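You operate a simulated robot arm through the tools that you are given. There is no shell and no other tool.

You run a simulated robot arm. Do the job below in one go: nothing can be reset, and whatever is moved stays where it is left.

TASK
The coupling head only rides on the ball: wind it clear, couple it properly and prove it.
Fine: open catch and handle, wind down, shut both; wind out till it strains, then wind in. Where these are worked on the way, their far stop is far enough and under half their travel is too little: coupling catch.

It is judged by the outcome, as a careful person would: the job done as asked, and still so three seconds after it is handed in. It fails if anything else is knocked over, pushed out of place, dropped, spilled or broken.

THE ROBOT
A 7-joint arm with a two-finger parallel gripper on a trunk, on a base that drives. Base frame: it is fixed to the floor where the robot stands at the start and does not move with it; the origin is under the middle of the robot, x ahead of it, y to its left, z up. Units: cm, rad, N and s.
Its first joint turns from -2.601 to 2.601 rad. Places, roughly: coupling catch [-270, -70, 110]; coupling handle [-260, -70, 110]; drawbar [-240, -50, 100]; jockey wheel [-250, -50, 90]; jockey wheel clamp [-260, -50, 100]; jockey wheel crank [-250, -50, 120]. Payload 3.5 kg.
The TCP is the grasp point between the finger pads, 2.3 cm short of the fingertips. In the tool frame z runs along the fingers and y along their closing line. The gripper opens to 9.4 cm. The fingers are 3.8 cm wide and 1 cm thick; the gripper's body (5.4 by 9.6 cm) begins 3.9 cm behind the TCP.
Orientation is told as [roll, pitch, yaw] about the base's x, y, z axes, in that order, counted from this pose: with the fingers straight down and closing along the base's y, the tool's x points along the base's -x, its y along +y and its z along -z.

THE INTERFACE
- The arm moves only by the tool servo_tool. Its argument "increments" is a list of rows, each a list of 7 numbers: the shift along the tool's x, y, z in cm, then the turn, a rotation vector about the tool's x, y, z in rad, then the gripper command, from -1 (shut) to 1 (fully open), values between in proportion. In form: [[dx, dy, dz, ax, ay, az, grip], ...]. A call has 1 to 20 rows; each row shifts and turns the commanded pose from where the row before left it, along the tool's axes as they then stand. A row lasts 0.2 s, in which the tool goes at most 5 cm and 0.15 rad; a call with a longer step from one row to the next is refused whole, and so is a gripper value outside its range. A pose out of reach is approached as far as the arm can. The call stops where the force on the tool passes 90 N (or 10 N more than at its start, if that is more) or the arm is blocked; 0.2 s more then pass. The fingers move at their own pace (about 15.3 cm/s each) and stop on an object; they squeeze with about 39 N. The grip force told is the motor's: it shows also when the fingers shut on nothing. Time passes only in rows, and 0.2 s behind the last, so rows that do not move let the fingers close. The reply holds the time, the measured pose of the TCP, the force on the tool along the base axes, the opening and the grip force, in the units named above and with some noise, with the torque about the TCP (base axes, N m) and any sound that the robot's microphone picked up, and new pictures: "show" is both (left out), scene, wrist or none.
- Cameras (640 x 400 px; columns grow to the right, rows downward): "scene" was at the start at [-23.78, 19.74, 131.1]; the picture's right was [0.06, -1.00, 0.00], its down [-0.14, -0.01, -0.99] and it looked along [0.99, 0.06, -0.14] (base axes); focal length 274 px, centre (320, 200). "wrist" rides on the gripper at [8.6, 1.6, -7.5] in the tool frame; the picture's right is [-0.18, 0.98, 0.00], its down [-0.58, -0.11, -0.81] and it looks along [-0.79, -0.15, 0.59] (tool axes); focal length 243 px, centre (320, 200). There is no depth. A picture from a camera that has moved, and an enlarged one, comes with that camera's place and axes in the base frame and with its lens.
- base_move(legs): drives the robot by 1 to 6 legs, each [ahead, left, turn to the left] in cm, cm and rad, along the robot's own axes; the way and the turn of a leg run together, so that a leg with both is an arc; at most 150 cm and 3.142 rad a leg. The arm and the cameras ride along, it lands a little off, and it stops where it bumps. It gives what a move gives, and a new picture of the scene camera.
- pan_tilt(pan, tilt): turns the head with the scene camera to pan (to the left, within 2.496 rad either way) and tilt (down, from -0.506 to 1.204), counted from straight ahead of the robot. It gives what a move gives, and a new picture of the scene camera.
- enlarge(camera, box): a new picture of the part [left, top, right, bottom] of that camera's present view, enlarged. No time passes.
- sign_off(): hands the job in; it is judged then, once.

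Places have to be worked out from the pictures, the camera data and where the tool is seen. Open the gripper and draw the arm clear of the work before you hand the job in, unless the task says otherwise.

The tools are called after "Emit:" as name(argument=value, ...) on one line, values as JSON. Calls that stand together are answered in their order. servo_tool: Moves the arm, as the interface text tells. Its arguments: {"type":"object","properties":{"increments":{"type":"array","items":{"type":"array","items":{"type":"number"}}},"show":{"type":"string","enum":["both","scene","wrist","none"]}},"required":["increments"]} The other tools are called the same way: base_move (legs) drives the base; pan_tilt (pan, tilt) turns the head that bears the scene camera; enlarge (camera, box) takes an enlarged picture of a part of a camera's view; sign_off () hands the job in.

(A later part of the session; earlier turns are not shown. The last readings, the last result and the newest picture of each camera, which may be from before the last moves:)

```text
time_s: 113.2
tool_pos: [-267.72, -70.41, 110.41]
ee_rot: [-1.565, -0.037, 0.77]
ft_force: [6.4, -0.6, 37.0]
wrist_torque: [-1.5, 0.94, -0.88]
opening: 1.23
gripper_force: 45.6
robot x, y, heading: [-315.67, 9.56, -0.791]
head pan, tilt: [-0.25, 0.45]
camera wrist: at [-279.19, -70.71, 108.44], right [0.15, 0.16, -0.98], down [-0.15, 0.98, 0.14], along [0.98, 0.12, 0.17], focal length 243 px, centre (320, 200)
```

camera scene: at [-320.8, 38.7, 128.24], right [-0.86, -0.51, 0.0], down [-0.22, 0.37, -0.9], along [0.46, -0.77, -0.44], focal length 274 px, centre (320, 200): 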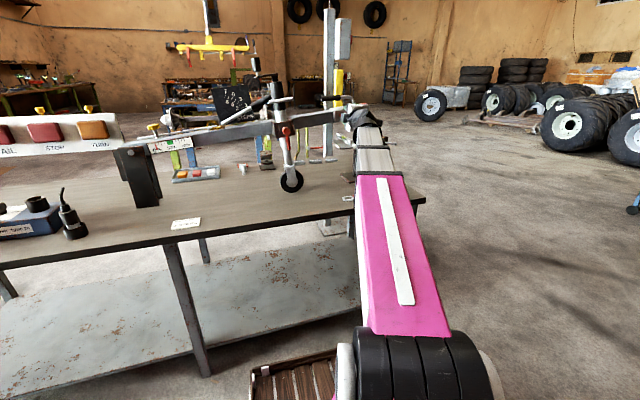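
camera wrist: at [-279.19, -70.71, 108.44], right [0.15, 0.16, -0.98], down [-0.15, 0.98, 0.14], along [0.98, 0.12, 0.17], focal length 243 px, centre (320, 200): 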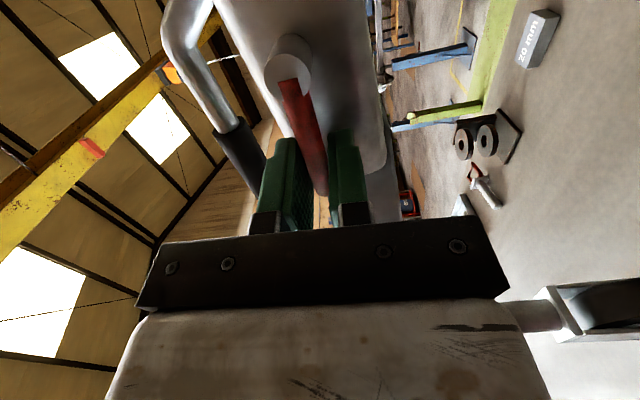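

Gripped at 1.2 cm. I try turning the lever upward about its pivot in small steps.

Emit:
servo_tool(increments=[[0.01, -0.4, 0, 0, 0, 0.05, -1], [0.02, -0.44, 0, 0, 0, 0.1, -1], [0.02, -0.44, 0, 0, 0, 0.1, -1], [0, 0, 0, 0, 0, 0, -1]], show="wrist")

```text
time_s: 114.2
tool_pos: [-267.89, -70.28, 111.43]
ee_rot: [-1.562, -0.289, 0.768]
ft_force: [11.8, -0.4, 36.4]
wrist_torque: [-1.35, 0.85, -0.11]
opening: 1.33
gripper_force: 45.0
robot x, y, heading: [-315.82, 9.82, -0.793]
head pan, tilt: [-0.25, 0.45]
camera wrist: at [-278.73, -70.26, 107.43], right [0.32, 0.32, -0.89], down [-0.18, 0.94, 0.28], along [0.93, 0.07, 0.36], focal length 243 px, centre (320, 200)
```

wrist: 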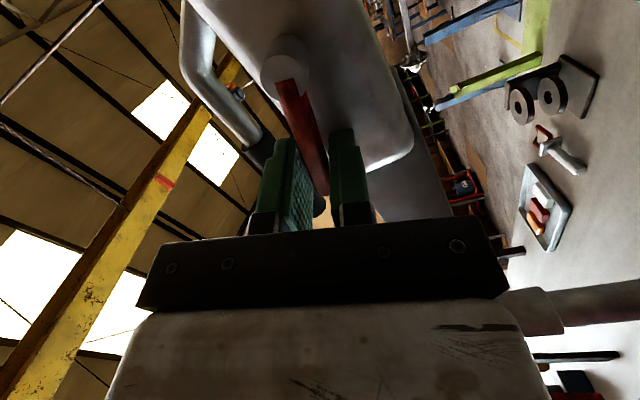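

The lever follows upward without resistance. I carry on turning it, in modest steps.

Emit:
servo_tool(increments=[[0.03, -0.44, 0, 0, 0, 0.1, -1], [0.03, -0.44, 0, 0, 0, 0.1, -1], [0.03, -0.44, 0, 0, 0, 0.1, -1], [0.03, -0.44, 0, 0, 0, 0.1, -1], [0, 0, 0, 0, 0, 0, -1]], show="wrist")

```text
time_s: 115.4
tool_pos: [-268.49, -70.84, 113.11]
ee_rot: [-1.565, -0.69, 0.762]
ft_force: [9.5, -9.2, 51.1]
wrist_torque: [-1.77, 0.76, 0.21]
opening: 1.22
gripper_force: 45.2
robot x, y, heading: [-315.51, 9.74, -0.787]
head pan, tilt: [-0.25, 0.45]
camera wrist: at [-277.97, -69.37, 106.27], right [0.55, 0.53, -0.64], down [-0.28, 0.84, 0.46], along [0.78, -0.07, 0.62], focal length 243 px, centre (320, 200)
```

wrist: 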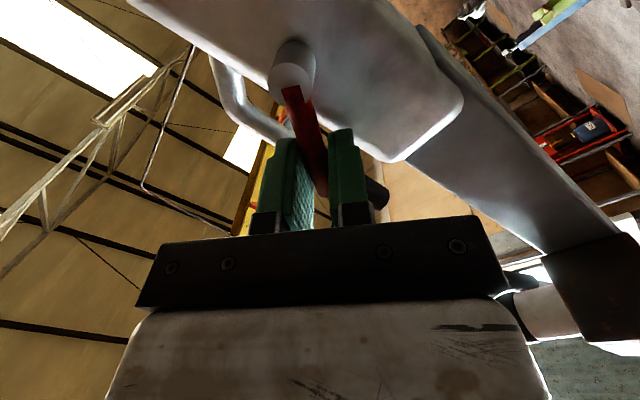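

Lever is about 40° up and still moving freely, though it pushes upward on the fingers; I relieve that offset and go on.

Emit:
servo_tool(increments=[[-0.12, -0.6, 0, 0, 0, 0.1, -1], [-0.1, -0.6, 0, 0, 0, 0.1, -1], [0.03, -0.44, 0, 0, 0, 0.1, -1], [0.03, -0.44, 0, 0, 0, 0.1, -1], [0, 0, 0, 0, 0, 0, -1]], show="both")

Emit:
enlarge(camera="scene", box=[280, 70, 440, 170])

```text
time_s: 116.6
tool_pos: [-269.66, -72.02, 114.46]
ee_rot: [-1.55, -1.09, 0.75]
ft_force: [-20.2, -22.4, 8.6]
wrist_torque: [-0.45, 1.58, -0.84]
opening: 1.05
gripper_force: 45.2
robot x, y, heading: [-315.67, 9.57, -0.79]
head pan, tilt: [-0.25, 0.45]
camera scene: at [-320.88, 38.64, 128.25], right [-0.86, -0.51, 0.0], down [-0.22, 0.38, -0.9], along [0.46, -0.77, -0.44], focal length 274 px, centre (320, 200)
camera wrist: at [-276.82, -68.3, 105.87], right [0.69, 0.67, -0.29], down [-0.43, 0.7, 0.57], along [0.58, -0.27, 0.77], focal length 243 px, centre (320, 200)
```

scene: 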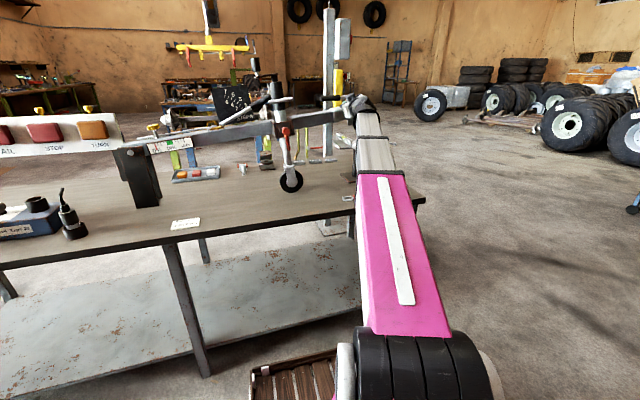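
wrist: 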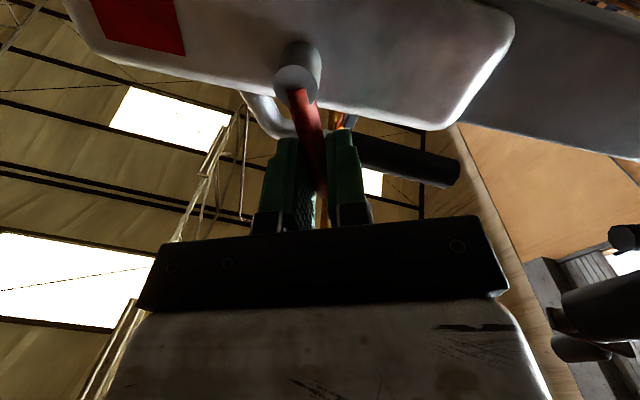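

```text
4.00 times, centred on (360, 120) of scene
camera zoom: at [-320.88, 38.64, 128.25], right [-0.86, -0.51, 0.0], down [-0.22, 0.38, -0.9], along [0.46, -0.77, -0.44], focal length 1098 px, centre (160, 520)
```

zoom: 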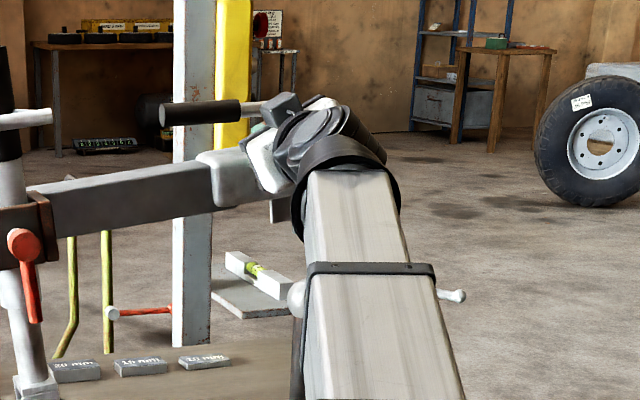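

About 60° so far, still going. I continue towards its far stop.

Emit:
servo_tool(increments=[[0.1, -0.44, 0, 0, 0, 0.1, -1], [0.1, -0.44, 0, 0, 0, 0.1, -1], [0.03, -0.44, 0, 0, 0, 0.1, -1], [0.03, -0.44, 0, 0, 0, 0.1, -1], [0, 0, 0, 0, 0, 0, -1]], show="wrist")

```text
time_s: 118.0
tool_pos: [-269.79, -72.25, 114.43]
ee_rot: [-1.28, -1.488, 0.508]
ft_force: [13.0, 10.6, 8.0]
wrist_torque: [-1.25, 1.08, 0.17]
opening: 2.41
gripper_force: 45.2
robot x, y, heading: [-315.74, 9.71, -0.784]
head pan, tilt: [-0.25, 0.45]
stopped in row 5: the force on the tool passed its limit at 92 N (the readings are from after the stop); the commanded pose is now the measured one
camera wrist: at [-274.75, -66.13, 105.76], right [0.7, 0.71, 0.1], down [-0.61, 0.51, 0.61], along [0.38, -0.49, 0.79], focal length 243 px, centre (320, 200)
```

wrist: 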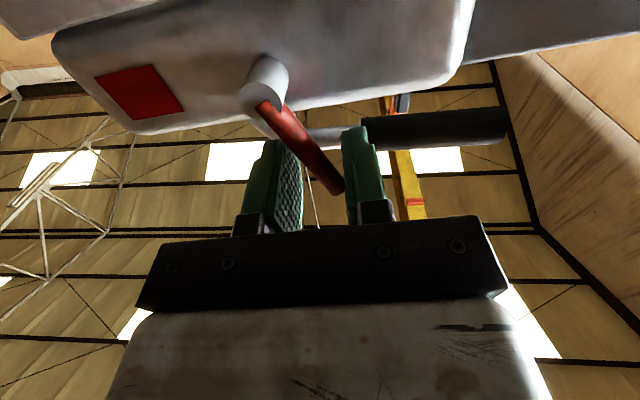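

The lever has reached its far stop (about 60°): it stayed while the tool turned on. I open the fingers and draw straight back to see whether it stays open.

Emit:
servo_tool(increments=[[0, 0, 0, 0, 0, 0, -0.3], [0, 0, 0, 0, 0, 0, 0.0], [0, 0, 0, 0, 0, 0, 0.0], [0, 0, -1, 0, 0, 0, 0.0], [0, 0, -2, 0, 0, 0, 0], [0, 0, -2, 0, 0, 0, 0], [0, 0, -2, 0, 0, 0, 0], [0, 0, -2, 0, 0, 0, 0], [0, 0, 0, 0, 0, 0, 0]], show="wrist")

```text
time_s: 120.0
tool_pos: [-276.36, -66.15, 114.65]
ee_rot: [-1.27, -1.491, 0.494]
ft_force: [0.3, 1.3, 0.0]
wrist_torque: [0.02, 0.06, -0.01]
opening: 4.7
gripper_force: 0.1
robot x, y, heading: [-315.35, 9.71, -0.786]
head pan, tilt: [-0.25, 0.45]
camera wrist: at [-281.31, -59.95, 105.99], right [0.7, 0.71, 0.11], down [-0.61, 0.51, 0.61], along [0.37, -0.49, 0.79], focal length 243 px, centre (320, 200)
```

wrist: 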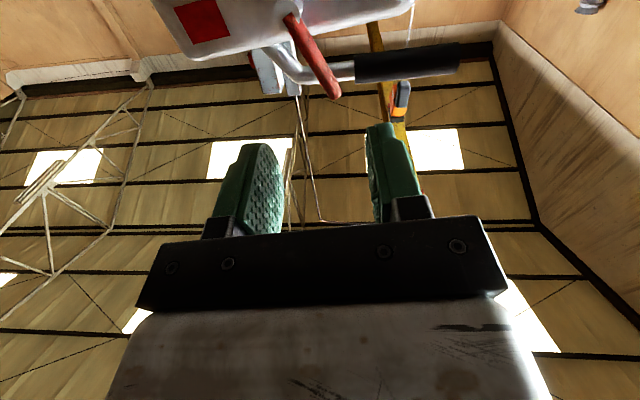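

The catch stays open by itself. The handle's grip centre triangulates to about (-261.3,-70.8,116.4). I roll back to vertical closing and line up with the grip from 14 cm off.

Emit:
servo_tool(increments=[[0, 0, 0, 0, 0, -0.1, 0], [0, 0, 0, 0, 0, -0.145, 0], [0, 0, 0, 0, 0, -0.145, 0], [0, 0, 0, 0, 0, -0.145, 0], [0, 0, 0, 0, 0, -0.145, 0], [0, 0, 0, 0, 0, -0.145, 0], [0, 0, 0, 0, 0, -0.145, 0], [0, 0, 0, 0, 0, -0.145, 0], [0, 0, 0, 0, 0, -0.145, 0], [0, 0, 0, 0, 0, -0.145, 0], [0, 0, 0, 0, 0, -0.045, 0], [-1.5, -0.4, 0, 0, 0, 0, 0], [-2, -0.5, 0, 0, 0, 0, 0], [-2, -0.5, 0, 0, 0, 0, 0], [-1.9, -0.35, 0, 0, 0, 0, 0], [0, 0, 0, 0, 0, 0, 0]], show="both")

Emit:
enlarge(camera="scene", box=[280, 70, 440, 170])

```text
time_s: 123.3
tool_pos: [-271.32, -61.08, 116.67]
ee_rot: [-1.546, -0.045, 0.793]
ft_force: [0.4, 0.1, 0.1]
wrist_torque: [-0.03, -0.03, -0.04]
opening: 4.69
gripper_force: 0.1
robot x, y, heading: [-315.62, 9.88, -0.788]
head pan, tilt: [-0.25, 0.45]
camera scene: at [-320.77, 38.78, 128.24], right [-0.86, -0.51, 0.0], down [-0.22, 0.37, -0.9], along [0.46, -0.77, -0.44], focal length 274 px, centre (320, 200)
camera wrist: at [-282.76, -61.84, 114.74], right [0.14, 0.18, -0.97], down [-0.17, 0.97, 0.15], along [0.98, 0.14, 0.17], focal length 243 px, centre (320, 200)
```

scene: 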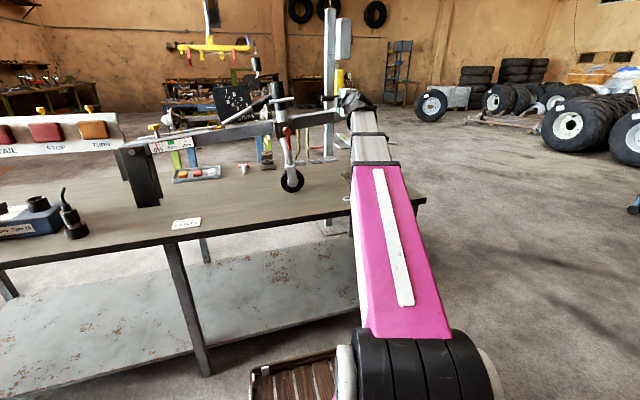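
wrist: 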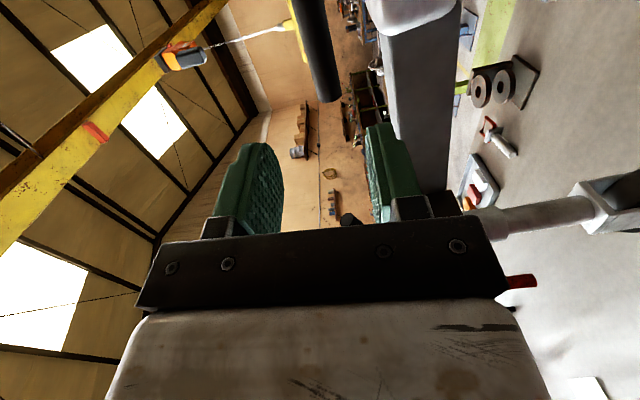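

```text
4.00 times, centred on (360, 120) of scene
camera zoom: at [-320.77, 38.78, 128.24], right [-0.86, -0.51, 0.0], down [-0.22, 0.37, -0.9], along [0.46, -0.77, -0.44], focal length 1098 px, centre (160, 520)
```

zoom: 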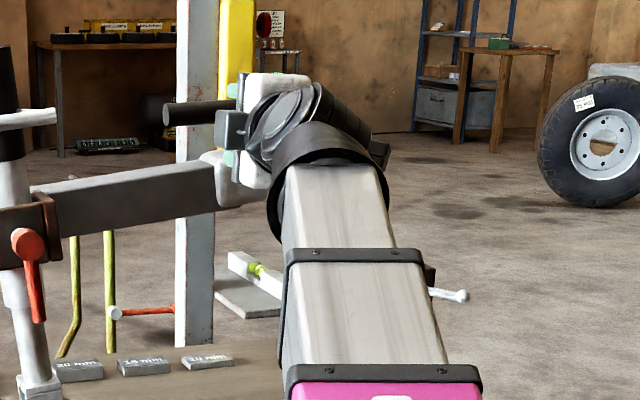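

The grip is aligned with the finger gap. I advance 12.9 cm so the fingers straddle it, then look.

Emit:
servo_tool(increments=[[0, 0, 1, 0, 0, 0, 0], [0, 0, 2, 0, 0, 0, 0], [0, 0, 2, 0, 0, 0, 0], [0, 0, 2, 0, 0, 0, 0], [0, 0, 2, 0, 0, 0, 0], [0, 0, 1.5, 0, 0, 0, 0], [0, 0, 1.2, 0, 0, 0, 0], [0, 0, 1.2, 0, 0, 0, 0], [0, 0, 0, 0, 0, 0, 0]], show="wrist")

Emit:
enlarge(camera="wrist", box=[160, 50, 480, 250])

```text
time_s: 125.3
tool_pos: [-262.0, -70.03, 116.46]
ee_rot: [-1.548, -0.044, 0.792]
ft_force: [-0.2, -0.4, 0.2]
wrist_torque: [0.01, 0.02, 0.02]
opening: 4.72
gripper_force: 0.0
robot x, y, heading: [-315.61, 9.55, -0.786]
head pan, tilt: [-0.25, 0.45]
camera wrist: at [-273.52, -70.8, 114.56], right [0.14, 0.18, -0.97], down [-0.17, 0.97, 0.15], along [0.98, 0.14, 0.17], focal length 243 px, centre (320, 200)
```

wrist: 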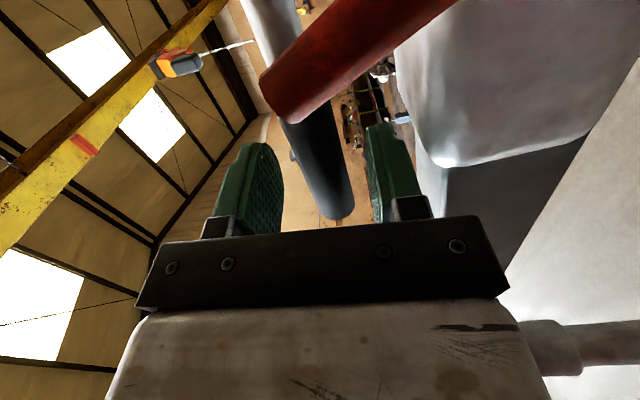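

```text
2.00 times, centred on (320, 150) of wrist
camera zoom: at [-273.52, -70.8, 114.56], right [0.14, 0.18, -0.97], down [-0.17, 0.97, 0.15], along [0.98, 0.14, 0.17], focal length 485 px, centre (320, 300)
```

zoom: 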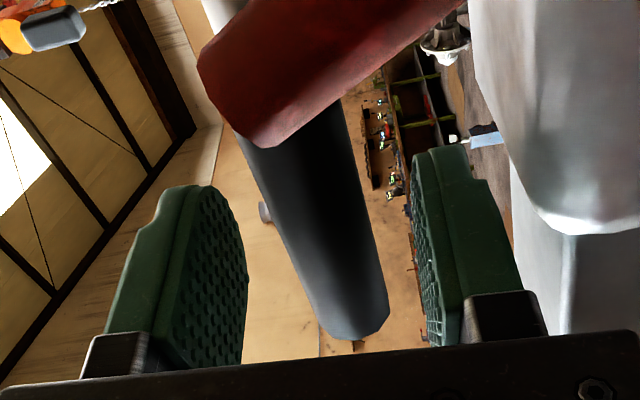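

The grip lies between the fingers and the catch lever is clear of the camera. I close on the handle.

Emit:
servo_tool(increments=[[0, 0, 0, 0, 0, 0, -0.3], [0, 0, 0, 0, 0, 0, -1], [0, 0, 0, 0, 0, 0, -1]], show="wrist")

```text
time_s: 126.2
tool_pos: [-262.08, -70.13, 116.53]
ee_rot: [-1.552, -0.04, 0.79]
ft_force: [0.4, -4.2, 12.9]
wrist_torque: [-1.67, 1.3, 0.18]
opening: 2.55
gripper_force: 44.6
robot x, y, heading: [-315.9, 9.77, -0.79]
head pan, tilt: [-0.25, 0.45]
camera wrist: at [-273.55, -70.82, 114.69], right [0.14, 0.17, -0.97], down [-0.17, 0.97, 0.15], along [0.98, 0.14, 0.17], focal length 243 px, centre (320, 200)
```

wrist: 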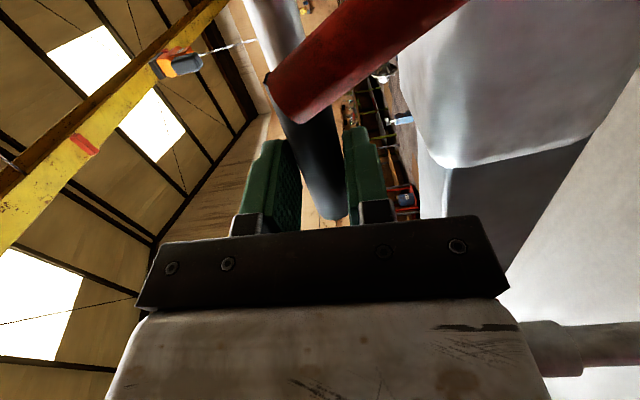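

Handle gripped at 2.55 cm. I lift it in an arc about its pivot, a little at first.

Emit:
servo_tool(increments=[[0.12, -0.43, 0, 0, 0, 0.04, -1], [0.25, -0.86, 0, 0, 0, 0.08, -1], [0.25, -0.86, 0, 0, 0, 0.08, -1], [0, 0, 0, 0, 0, 0, -1]], show="wrist")

```text
time_s: 127.2
tool_pos: [-262.57, -70.66, 118.5]
ee_rot: [-1.549, -0.242, 0.787]
ft_force: [12.5, -8.2, 18.1]
wrist_torque: [-1.67, 1.15, 0.69]
opening: 2.68
gripper_force: 44.8
robot x, y, heading: [-315.45, 9.6, -0.783]
head pan, tilt: [-0.25, 0.45]
camera wrist: at [-273.65, -70.92, 114.96], right [0.28, 0.31, -0.91], down [-0.19, 0.95, 0.26], along [0.94, 0.1, 0.32], focal length 243 px, centre (320, 200)
```

wrist: 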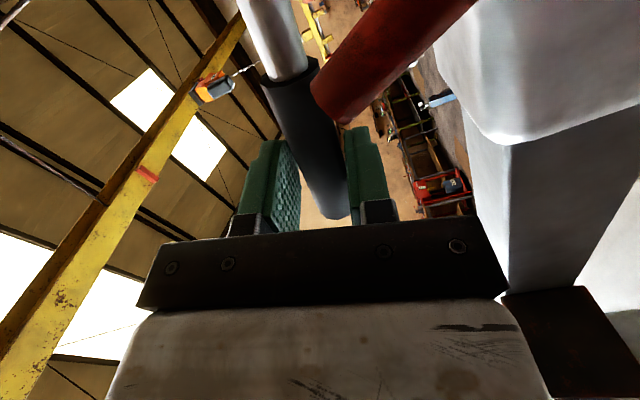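

It lifts easily. I continue the arc.

Emit:
servo_tool(increments=[[0.3, -0.98, 0, 0, 0, 0.09, -1], [0.35, -1.08, 0, 0, 0, 0.1, -1], [0.35, -1.08, 0, 0, 0, 0.1, -1], [0.35, -1.08, 0, 0, 0, 0.1, -1], [0, 0, 0, 0, 0, 0, -1]], show="wrist")

```text
time_s: 128.3
tool_pos: [-264.54, -72.59, 121.94]
ee_rot: [-1.546, -0.631, 0.778]
ft_force: [21.6, -0.9, 38.3]
wrist_torque: [-1.96, 0.79, 0.4]
opening: 2.79
gripper_force: 44.7
robot x, y, heading: [-315.65, 9.87, -0.786]
head pan, tilt: [-0.25, 0.45]
camera wrist: at [-274.28, -71.42, 115.63], right [0.5, 0.53, -0.68], down [-0.28, 0.85, 0.45], along [0.82, -0.03, 0.58], focal length 243 px, centre (320, 200)
```

wrist: 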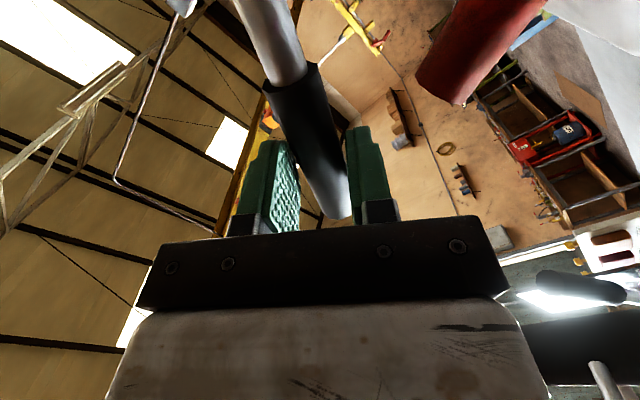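

Handle at about 37° and following. Onward.

Emit:
servo_tool(increments=[[0.3, -1.15, 0, 0, 0, 0.1, -1], [0.3, -1.15, 0, 0, 0, 0.1, -1], [0.35, -1.08, 0, 0, 0, 0.1, -1], [0.35, -1.08, 0, 0, 0, 0.1, -1], [0, 0, 0, 0, 0, 0, -1]], show="wrist")

```text
time_s: 129.6
tool_pos: [-267.46, -75.71, 124.19]
ee_rot: [-1.538, -1.031, 0.76]
ft_force: [1.2, -9.1, 39.6]
wrist_torque: [-1.79, 1.04, -0.47]
opening: 2.74
gripper_force: 44.7
robot x, y, heading: [-315.55, 10.13, -0.789]
head pan, tilt: [-0.25, 0.45]
camera wrist: at [-275.22, -72.39, 115.97], right [0.66, 0.67, -0.35], down [-0.42, 0.71, 0.57], along [0.63, -0.23, 0.75], focal length 243 px, centre (320, 200)
```

wrist: 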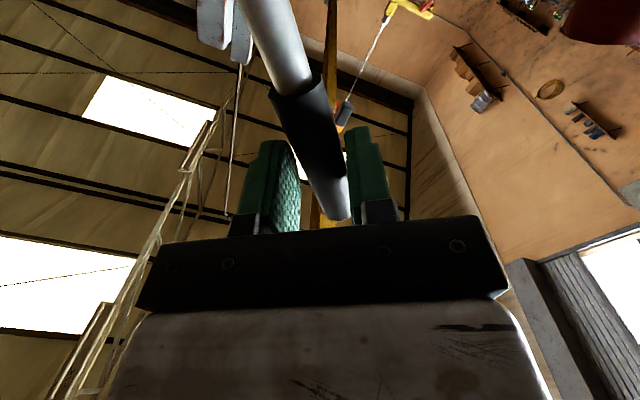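

60° and still following. I go on to its stop.

Emit:
servo_tool(increments=[[0.3, -1.1, 0, 0, 0, 0.1, -1], [0.3, -1.1, 0, 0, 0, 0.1, -1], [0.35, -1.08, 0, 0, 0, 0.1, -1], [0.35, -1.08, 0, 0, 0, 0.1, -1], [0, 0, 0, 0, 0, 0, -1]], show="both")

Emit:
enlarge(camera="scene", box=[280, 60, 440, 160])

```text
time_s: 130.3
tool_pos: [-267.84, -76.15, 123.62]
ee_rot: [-1.421, -1.26, 0.681]
ft_force: [13.6, 10.5, 1.3]
wrist_torque: [-2.25, 1.31, 0.93]
opening: 3.76
gripper_force: 45.0
robot x, y, heading: [-315.32, 9.87, -0.785]
head pan, tilt: [-0.25, 0.45]
stopped in row 3: the force on the tool passed its limit at 96 N (the readings are from after the stop); the commanded pose is now the measured one
camera scene: at [-320.72, 38.95, 128.23], right [-0.86, -0.51, 0.0], down [-0.22, 0.37, -0.9], along [0.46, -0.77, -0.44], focal length 274 px, centre (320, 200)
camera wrist: at [-274.46, -71.51, 115.16], right [0.67, 0.73, -0.12], down [-0.52, 0.58, 0.62], along [0.53, -0.35, 0.77], focal length 243 px, centre (320, 200)
```

scene: 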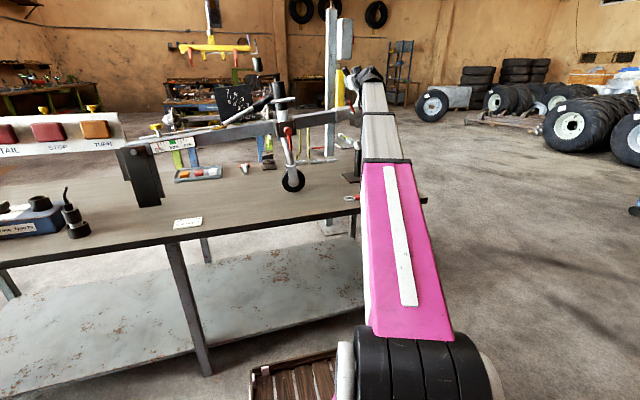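
wrist: 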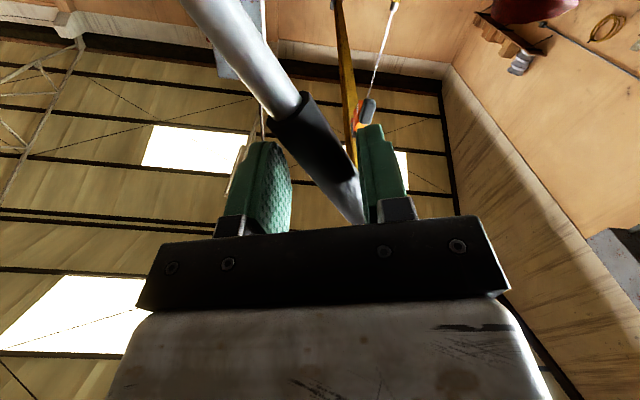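

```text
4.00 times, centred on (360, 110) of scene
camera zoom: at [-320.72, 38.95, 128.23], right [-0.86, -0.51, 0.0], down [-0.22, 0.37, -0.9], along [0.46, -0.77, -0.44], focal length 1098 px, centre (160, 560)
```

zoom: 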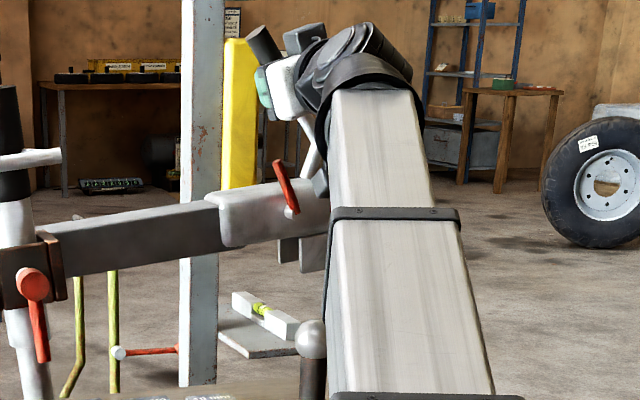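

The handle has reached its stop at about 60-65°, and the red catch shows raised as well. I release and back straight out, then check both stay open.

Emit:
servo_tool(increments=[[0, 0, 0, 0, 0, 0, 0], [0, 0, 0, 0, 0, 0, 0.3], [0, 0, 0, 0, 0, 0, 0.3], [0, 0, -1, 0, 0, 0, 0.3], [0, 0, -2, 0, 0, 0, 0.3], [0, 0, -2, 0, 0, 0, 0.3], [0, 0, -2, 0, 0, 0, 0.3], [0, 0, -2, 0, 0, 0, 0.3], [0, 0, -2, 0, 0, 0, 0.3], [0, 0, -2, 0, 0, 0, 0.3], [0, 0, -2, 0, 0, 0, 0.3]], show="both")

Emit:
enlarge(camera="scene", box=[280, 60, 440, 160])

```text
time_s: 132.7
tool_pos: [-278.93, -66.07, 124.4]
ee_rot: [-1.423, -1.268, 0.677]
ft_force: [0.6, 0.1, -0.6]
wrist_torque: [0.0, -0.01, -0.01]
opening: 6.1
gripper_force: 0.0
robot x, y, heading: [-315.58, 9.98, -0.783]
head pan, tilt: [-0.25, 0.45]
camera scene: at [-320.78, 38.88, 128.24], right [-0.86, -0.51, 0.0], down [-0.22, 0.37, -0.9], along [0.46, -0.77, -0.44], focal length 274 px, centre (320, 200)
camera wrist: at [-285.51, -61.45, 115.92], right [0.67, 0.73, -0.11], down [-0.52, 0.58, 0.62], along [0.52, -0.36, 0.77], focal length 243 px, centre (320, 200)
```

scene: 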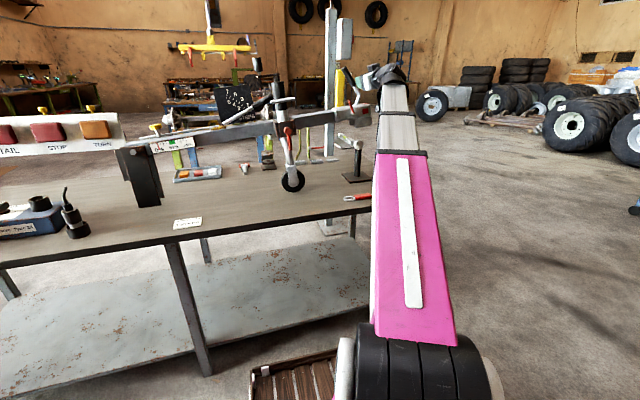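
wrist: 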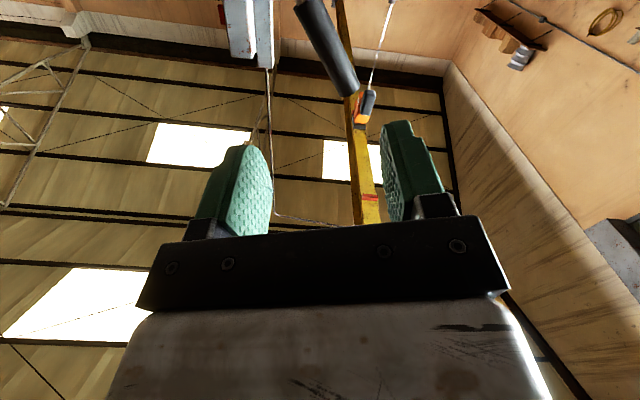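

```text
4.00 times, centred on (360, 110) of scene
camera zoom: at [-320.78, 38.88, 128.24], right [-0.86, -0.51, 0.0], down [-0.22, 0.37, -0.9], along [0.46, -0.77, -0.44], focal length 1098 px, centre (160, 560)
```

zoom: 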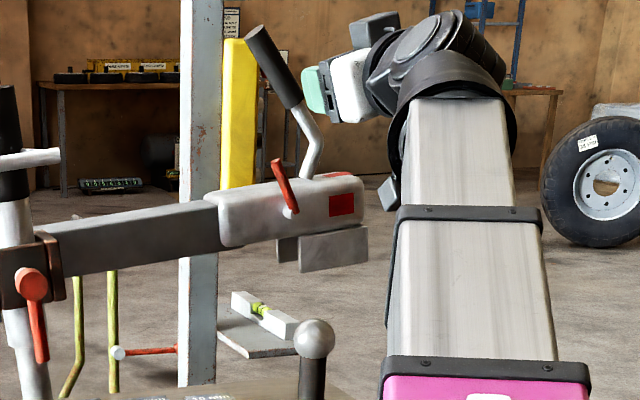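

Both the catch and the handle stay open, and the head hangs well above the ball. Now back to the crank: I restore the earlier tilted tool pose and go left and up to face the knob.

Emit:
servo_tool(increments=[[0, 0, -1, 0, 0, 0.1, 1], [0, 0, -1, 0, 0, 0.12, 1], [0, 0, -1, 0, 0, 0.12, 1], [0, 0, 0, 0, 0.1, 0, 1], [0, 0, 0, 0, 0.14, 0, 1], [0, 0, 0, 0, 0.14, 0, 1], [0, 0, 0, 0, 0.14, 0, 1], [0, 0, 0, 0, 0.14, 0, 1], [0, 0, 0, 0, 0.14, 0, 1], [0, 0, 0, 0, 0.14, 0, 1], [0, 0, 0, 0, 0.14, 0, 1], [0, 0, 0, 0, 0, 0, 1]], show="none")

```text
time_s: 135.3
tool_pos: [-281.21, -64.1, 124.4]
ee_rot: [0.044, -0.445, -0.771]
ft_force: [-0.2, 0.6, -0.6]
wrist_torque: [-0.01, 0.02, 0.01]
opening: 9.38
gripper_force: 0.1
robot x, y, heading: [-315.32, 9.64, -0.779]
head pan, tilt: [-0.25, 0.45]
```

Pose restored. I level the small roll, rise 4.6 cm and slide 39.6 cm left along the bench side.

Emit:
servo_tool(increments=[[-0.5, 0, -1.0, 0.022, -0.025, 0, 1], [-0.85, 0, -1.5, 0.022, -0.025, 0, 1], [-0.84, 0, -1.55, 0, 0, 0, 1], [0, 1.2, 0, 0, 0, 0, 1], [0, 2.5, 0, 0, 0, 0, 1], [0, 3, 0, 0, 0, 0, 1], [0, 3, 0, 0, 0, 0, 1], [0, 3, 0, 0, 0, 0, 1], [0, 3, 0, 0, 0, 0, 1], [0, 3, 0, 0, 0, 0, 1], [0, 3, 0, 0, 0, 0, 1], [0, 3, 0, 0, 0, 0, 1], [0, 3, 0, 0, 0, 0, 1], [0, 3, 0, 0, 0, 0, 1], [0, 3, 0, 0, 0, 0, 1], [0, 3, 0, 0, 0, 0, 1], [0, 1.9, 0, 0, 0, 0, 1], [0, 1, 0, 0, 0, 0, 1], [0, 0, 0, 0, 0, 0, 1]], show="wrist")

Emit:
enlarge(camera="wrist", box=[160, 50, 480, 250])

```text
time_s: 139.3
tool_pos: [-253.73, -35.89, 129.01]
ee_rot: [0.001, -0.498, -0.774]
ft_force: [-0.3, -0.4, -0.2]
wrist_torque: [0.0, 0.01, -0.02]
opening: 9.4
gripper_force: 0.2
robot x, y, heading: [-315.25, 9.94, -0.78]
head pan, tilt: [-0.25, 0.45]
camera wrist: at [-260.71, -26.88, 131.44], right [0.8, 0.59, 0.09], down [0.01, -0.17, 0.99], along [0.6, -0.79, -0.14], focal length 243 px, centre (320, 200)
```

wrist: 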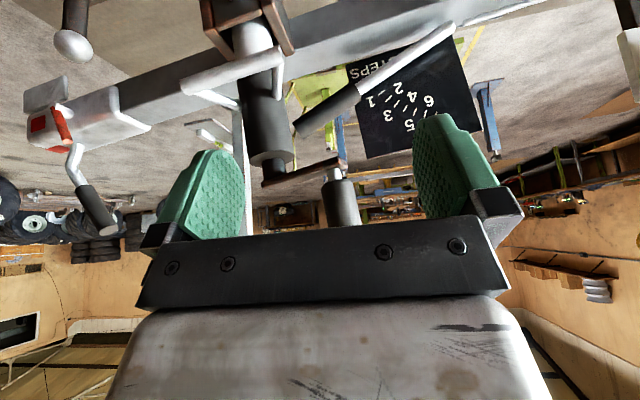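

```text
2.00 times, centred on (320, 150) of wrist
camera zoom: at [-260.71, -26.88, 131.44], right [0.8, 0.59, 0.09], down [0.01, -0.17, 0.99], along [0.6, -0.79, -0.14], focal length 485 px, centre (320, 300)
```

zoom: 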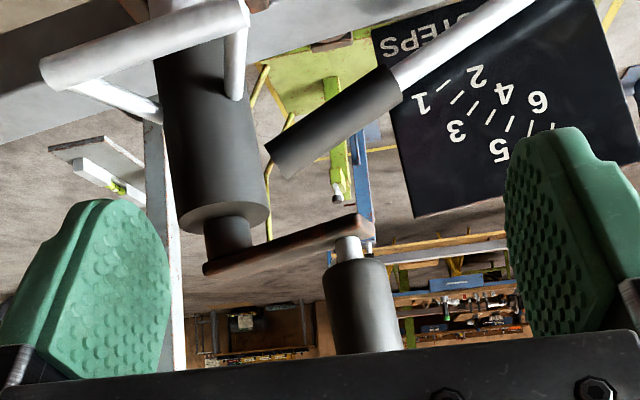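

Knob now at about (-245.4,-44,128.7), straight ahead of the grasp point. I rise 0.6 and advance 11.5 cm with open fingers.

Emit:
servo_tool(increments=[[-0.29, 0, -0.53, 0, 0, 0, 1], [-0.88, 0, 0.477, 0, 0, 0, 1], [-1.76, 0, 0.954, 0, 0, 0, 1], [-1.76, 0, 0.954, 0, 0, 0, 1], [-1.76, 0, 0.954, 0, 0, 0, 1], [-1.76, 0, 0.954, 0, 0, 0, 1], [-1.3, 0, 0.72, 0, 0, 0, 1], [-0.9, 0, 0.48, 0, 0, 0, 1], [0, 0, 0, 0, 0, 0, 1]], show="wrist")

Emit:
enlarge(camera="wrist", box=[160, 50, 480, 250])

```text
time_s: 141.3
tool_pos: [-245.27, -43.89, 129.84]
ee_rot: [0.002, -0.499, -0.773]
ft_force: [0.4, -0.3, 0.0]
wrist_torque: [0.0, -0.02, 0.01]
opening: 9.39
gripper_force: 0.0
robot x, y, heading: [-315.36, 10.09, -0.783]
head pan, tilt: [-0.25, 0.45]
camera wrist: at [-252.29, -34.88, 132.12], right [0.8, 0.59, 0.09], down [0.01, -0.17, 0.99], along [0.6, -0.79, -0.14], focal length 243 px, centre (320, 200)
```

wrist: 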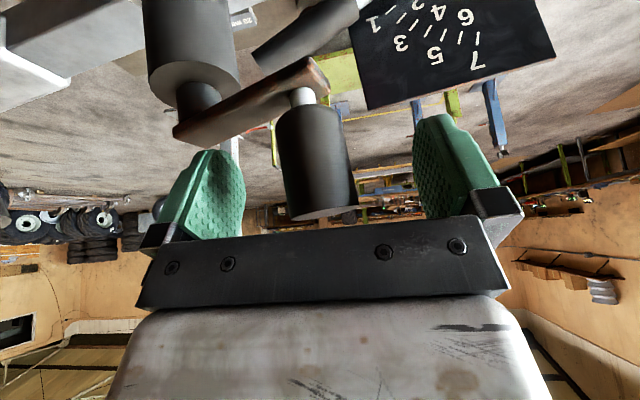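

```text
2.00 times, centred on (320, 150) of wrist
camera zoom: at [-252.29, -34.88, 132.12], right [0.8, 0.59, 0.09], down [0.01, -0.17, 0.99], along [0.6, -0.79, -0.14], focal length 485 px, centre (320, 300)
```

zoom: 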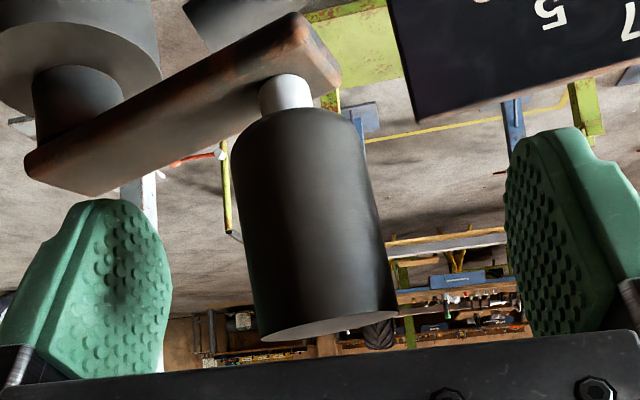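

The knob stands neatly between the fingers (z 126-131). I lower slightly, centre, and grip.

Emit:
servo_tool(increments=[[0.36, -0.15, 0.25, 0, 0, 0, 0.6], [0, 0, 0, 0, 0, 0, -0.1], [0, 0, 0, 0, 0, 0, -1], [0, 0, 0, 0, 0, 0, -1]], show="none")

```text
time_s: 142.3
tool_pos: [-245.57, -43.8, 129.39]
ee_rot: [0.0, -0.497, -0.772]
ft_force: [6.8, 9.5, -1.8]
wrist_torque: [-1.67, 1.23, 0.04]
opening: 3.3
gripper_force: 44.7
robot x, y, heading: [-315.55, 9.91, -0.78]
head pan, tilt: [-0.25, 0.45]
```

Gripped with little strain at (-245.6,-43.8,129.4). I start winding clockwise (lowering) with a matching descent, a third of a turn first.

Emit:
servo_tool(increments=[[-0.8, 0.05, 0.5, 0, 0, 0, -1], [-1.538, -0.15, 0.975, 0, 0, 0, -1], [-1.45, -0.8, 0.92, 0, 0, 0, -1], [-1.2, -1.25, 0.79, 0, 0, 0, -1], [-0.82, -1.65, 0.58, 0, 0, 0, -1], [-0.36, -1.86, 0.33, 0, 0, 0, -1], [0, 0, 0, 0, 0, 0, -1]], show="none")

```text
time_s: 143.9
tool_pos: [-244.65, -53.56, 128.78]
ee_rot: [-0.003, -0.498, -0.773]
ft_force: [4.6, -12.9, 17.3]
wrist_torque: [-1.42, 1.1, 0.4]
opening: 3.28
gripper_force: 45.0
robot x, y, heading: [-315.6, 9.67, -0.785]
head pan, tilt: [-0.25, 0.45]
```

Smooth, hardly any load. I carry on clockwise along the right side.

Emit:
servo_tool(increments=[[0.1, -1.2, -0.05, 0, 0, 0, -1], [0.1, -1.2, -0.05, 0, 0, 0, -1], [0.765, -1.73, -0.303, 0, 0, 0, -1], [1.171, -1.41, -0.524, 0, 0, 0, -1], [1.477, -0.97, -0.691, 0, 0, 0, -1], [1.656, -0.45, -0.789, 0, 0, 0, -1], [0, 0, 0, 0, 0, 0, -1]], show="wrist")

Emit:
enlarge(camera="scene", box=[230, 70, 390, 170])

```text
time_s: 145.5
tool_pos: [-253.5, -54.33, 128.1]
ee_rot: [-0.001, -0.494, -0.775]
ft_force: [-3.1, -14.9, -10.1]
wrist_torque: [-1.1, 1.61, -0.51]
opening: 3.19
gripper_force: 44.5
robot x, y, heading: [-315.62, 9.61, -0.785]
head pan, tilt: [-0.25, 0.45]
camera wrist: at [-260.43, -45.14, 130.55], right [0.8, 0.59, 0.09], down [0.02, -0.17, 0.99], along [0.59, -0.79, -0.14], focal length 243 px, centre (320, 200)
```

wrist: 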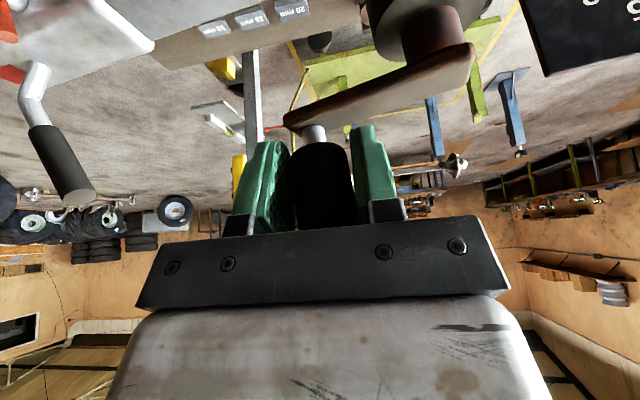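

```text
4.00 times, centred on (310, 120) of scene
camera zoom: at [-320.76, 38.79, 128.26], right [-0.86, -0.51, 0.0], down [-0.22, 0.37, -0.9], along [0.46, -0.77, -0.44], focal length 1098 px, centre (360, 520)
```

zoom: 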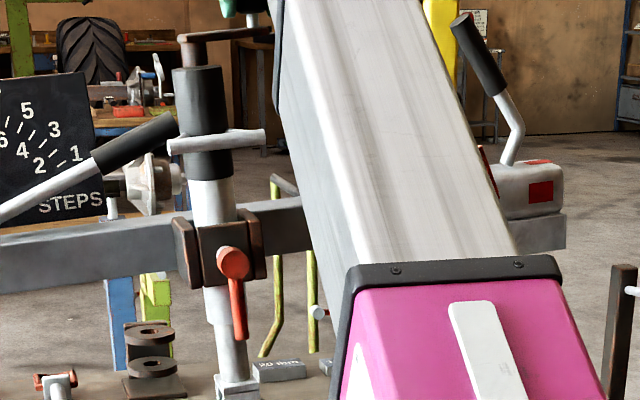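

The head is down by roughly 2.5 cm so far, halfway to the ball. I continue clockwise round the near side.

Emit:
servo_tool(increments=[[1.694, -0.025, -0.809, 0, 0, 0, -1], [1.584, 0.657, -0.749, 0, 0, 0, -1], [1.335, 1.143, -0.614, 0, 0, 0, -1], [0.97, 1.522, -0.415, 0, 0, 0, -1], [0.523, 1.764, -0.171, 0, 0, 0, -1], [0.034, 1.843, 0.096, 0, 0, 0, -1], [0, 0, 0, 0, 0, 0, -1]], show="none")

```text
time_s: 146.3
tool_pos: [-257.15, -49.75, 127.71]
ee_rot: [-0.025, -0.484, -0.786]
ft_force: [-17.8, -2.8, -1.0]
wrist_torque: [-1.21, 1.07, -0.14]
opening: 3.02
gripper_force: 45.2
robot x, y, heading: [-315.38, 9.9, -0.783]
head pan, tilt: [-0.25, 0.45]
stopped in row 4: the force on the tool passed its limit at 101 N (the readings are from after the stop); the commanded pose is now the measured one
```

Again a force stop on the near side, with the tool about 1 cm outside the circle. I look at the grip to find what is pushing.

Emit:
servo_tool(increments=[[0, 0, 0, 0, 0, 0, -1]], show="both")

Emit:
enlarge(camera="wrist", box=[160, 0, 480, 200])

Emit:
enlarge(camera="scene", box=[230, 70, 390, 170])

```text
time_s: 146.7
tool_pos: [-257.19, -49.76, 127.82]
ee_rot: [-0.024, -0.485, -0.787]
ft_force: [-28.8, -3.6, -1.7]
wrist_torque: [-0.8, 0.94, -0.23]
opening: 3.01
gripper_force: 44.8
robot x, y, heading: [-315.47, 9.48, -0.785]
head pan, tilt: [-0.25, 0.45]
camera scene: at [-320.95, 38.84, 128.24], right [-0.86, -0.51, 0.0], down [-0.22, 0.37, -0.9], along [0.46, -0.77, -0.43], focal length 274 px, centre (320, 200)
camera wrist: at [-263.87, -40.49, 130.17], right [0.82, 0.57, 0.06], down [0.03, -0.16, 0.99], along [0.57, -0.81, -0.15], focal length 243 px, centre (320, 200)
```

scene: 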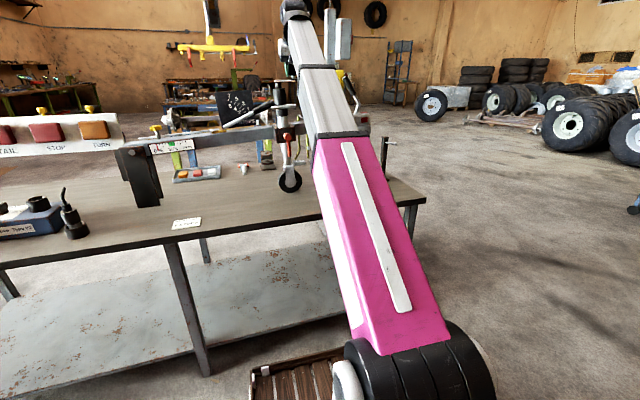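
wrist: 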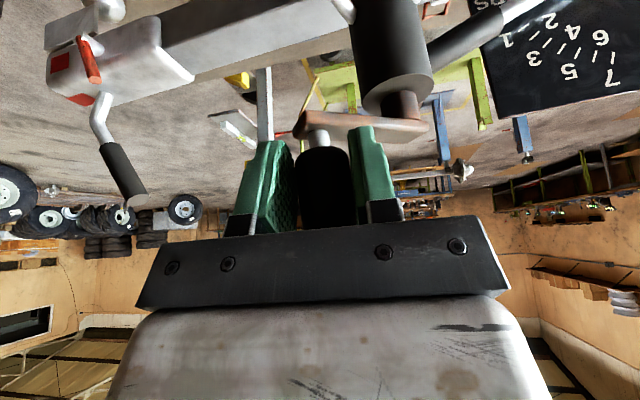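

```text
2.00 times, centred on (320, 100) of wrist
camera zoom: at [-263.87, -40.49, 130.17], right [0.82, 0.57, 0.06], down [0.03, -0.16, 0.99], along [0.57, -0.81, -0.15], focal length 485 px, centre (320, 400)
```

zoom: 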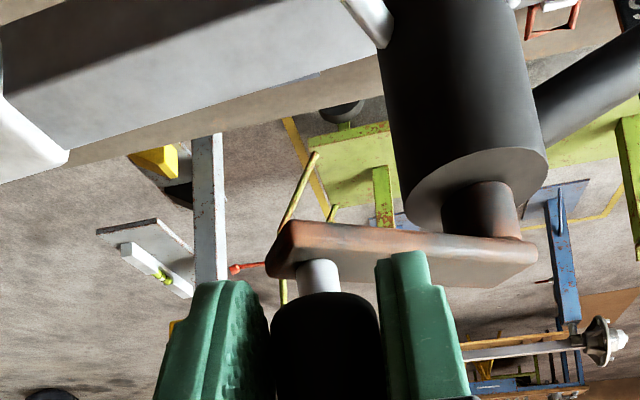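

```text
4.00 times, centred on (310, 120) of scene
camera zoom: at [-320.95, 38.84, 128.24], right [-0.86, -0.51, 0.0], down [-0.22, 0.37, -0.9], along [0.46, -0.77, -0.43], focal length 1098 px, centre (360, 520)
```

zoom: 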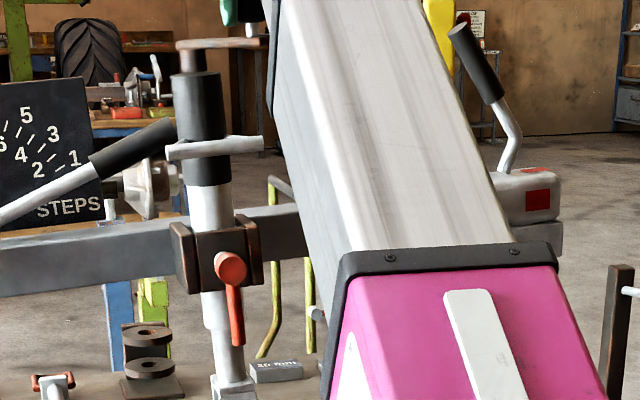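

The knob has slid towards the fingertips, and the left finger sits right over the crank arm – the finger has been touching the arm. I release, move 2.2 cm forward and 1.3 cm higher, and grip nearer the knob's top.

Emit:
servo_tool(increments=[[0, 0, 0, 0, 0, 0, 0.2], [0, 0, 0, 0.012, -0.01, 0, 0.4], [-0.3, 0, -0.57, 0.012, -0.005, 0, 0.4], [-0.3, 0, -0.57, 0, 0, 0, 0.4], [-0.97, 0, 0.52, 0, 0, 0, 0.4], [-0.97, 0, 0.52, 0, 0, 0, 0.4], [0, 0, 0, 0, 0, 0, 0.4]], show="wrist")

Emit:
enlarge(camera="wrist", box=[160, 50, 480, 250])

```text
time_s: 148.3
tool_pos: [-255.19, -51.16, 129.07]
ee_rot: [-0.045, -0.503, -0.782]
ft_force: [0.4, 0.2, 0.3]
wrist_torque: [0.01, 0.0, 0.01]
opening: 6.59
gripper_force: 0.0
robot x, y, heading: [-315.8, 9.57, -0.788]
head pan, tilt: [-0.25, 0.45]
camera wrist: at [-261.84, -41.87, 131.26], right [0.82, 0.57, 0.05], down [0.03, -0.14, 0.99], along [0.57, -0.81, -0.13], focal length 243 px, centre (320, 200)
```

wrist: 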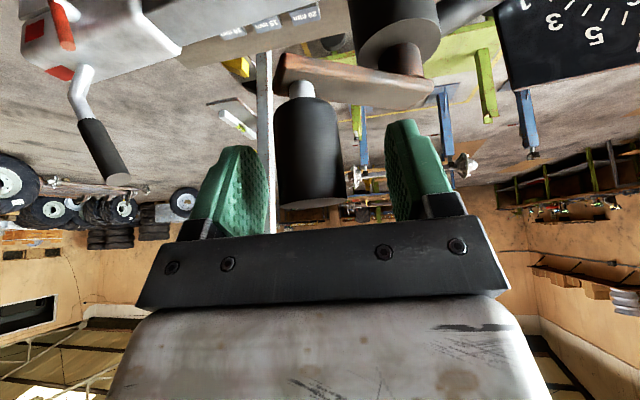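

```text
2.00 times, centred on (320, 150) of wrist
camera zoom: at [-261.84, -41.87, 131.26], right [0.82, 0.57, 0.05], down [0.03, -0.14, 0.99], along [0.57, -0.81, -0.13], focal length 485 px, centre (320, 300)
```

zoom: 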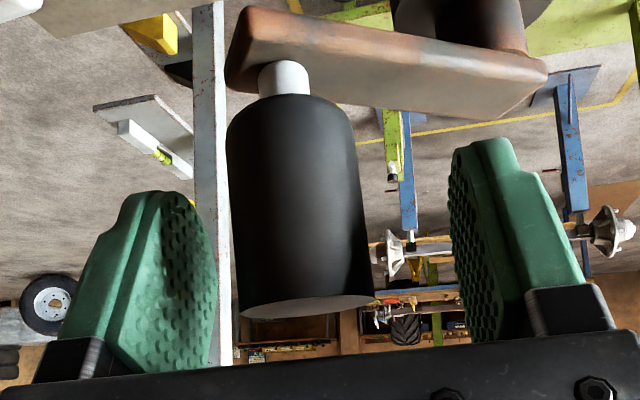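

Now I hold higher on the knob, well off the crank arm. I centre sideways, undo the small roll, and grip.

Emit:
servo_tool(increments=[[0, -0.35, 0, -0.022, 0, 0, 0.4], [0, -0.3, 0, -0.022, 0, 0, 0.4], [0, 0, 0, 0, 0, 0, -0.1], [0, 0, 0, 0, 0, 0, -1], [0, 0, 0, 0, 0, 0, -1]], show="none")

Emit:
servo_tool(increments=[[0.7, 0.545, -0.333, 0, 0, 0, -1], [0.7, 0.545, -0.333, 0, 0, 0, -1], [1.062, 1.488, -0.47, 0, 0, 0, -1], [0.639, 1.779, -0.237, 0, 0, 0, -1], [0.15, 1.893, 0.032, 0, 0, 0, -1], [0, 0, 0, 0, 0, 0, -1]], show="wrist")

```text
time_s: 149.5
tool_pos: [-255.49, -51.61, 129.12]
ee_rot: [-0.002, -0.503, -0.781]
ft_force: [15.4, 5.4, 1.3]
wrist_torque: [-1.51, 1.03, 0.04]
opening: 3.17
gripper_force: 44.9
robot x, y, heading: [-315.63, 10.05, -0.783]
head pan, tilt: [-0.25, 0.45]
```

```text
time_s: 150.9
tool_pos: [-253.99, -44.61, 128.59]
ee_rot: [-0.002, -0.498, -0.783]
ft_force: [-10.5, 4.2, -26.5]
wrist_torque: [-0.75, 1.5, -0.21]
opening: 3.05
gripper_force: 44.9
robot x, y, heading: [-315.57, 10.07, -0.784]
head pan, tilt: [-0.25, 0.45]
camera wrist: at [-260.87, -35.57, 130.81], right [0.81, 0.58, 0.09], down [0.01, -0.17, 0.99], along [0.59, -0.8, -0.14], focal length 243 px, centre (320, 200)
```

wrist: 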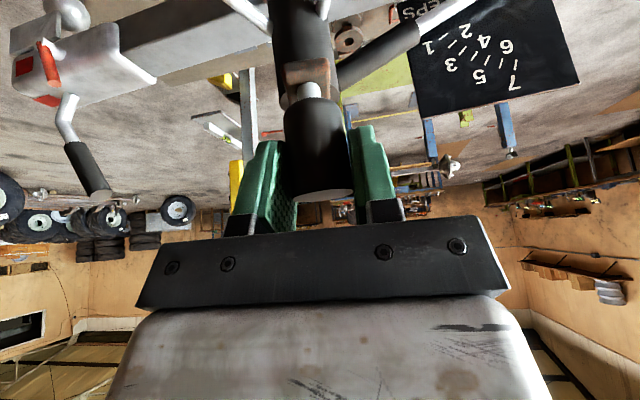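

That was it: held higher, the crank runs freely on the near side too (so there was no real stop there). I continue clockwise, descending a bit faster.

Emit:
servo_tool(increments=[[-0.264, 1.843, 0.45, 0, 0, 0, -1], [-0.799, 1.638, 0.576, 0, 0, 0, -1], [-1.175, 1.262, 0.784, 0, 0, 0, -1], [-1.45, 0.795, 0.935, 0, 0, 0, -1], [-1.592, 0.251, 1.013, 0, 0, 0, -1], [0, 0, 0, 0, 0, 0, -1]], show="wrist")

Emit:
enlarge(camera="scene", box=[240, 70, 400, 170])

```text
time_s: 152.3
tool_pos: [-246.02, -45.64, 127.97]
ee_rot: [-0.02, -0.5, -0.792]
ft_force: [-66.3, -39.1, -10.5]
wrist_torque: [-0.52, 0.62, -1.28]
opening: 2.91
gripper_force: 44.7
robot x, y, heading: [-315.45, 9.5, -0.79]
head pan, tilt: [-0.25, 0.45]
camera wrist: at [-252.71, -36.42, 130.12], right [0.82, 0.57, 0.07], down [0.02, -0.15, 0.99], along [0.57, -0.81, -0.14], focal length 243 px, centre (320, 200)
```

wrist: 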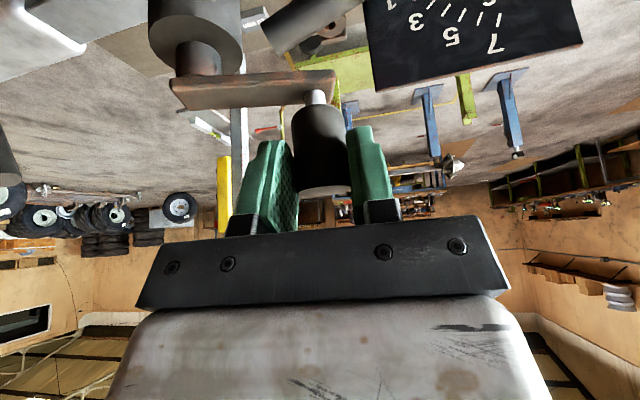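

```text
4.00 times, centred on (320, 120) of scene
camera zoom: at [-321.1, 38.66, 128.27], right [-0.86, -0.51, 0.0], down [-0.22, 0.38, -0.9], along [0.46, -0.77, -0.44], focal length 1098 px, centre (320, 520)
```

zoom: 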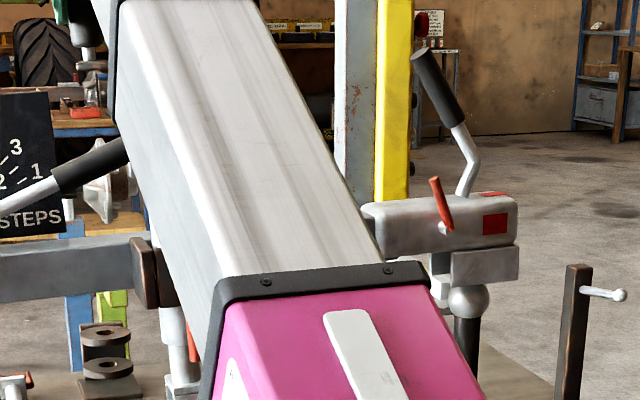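

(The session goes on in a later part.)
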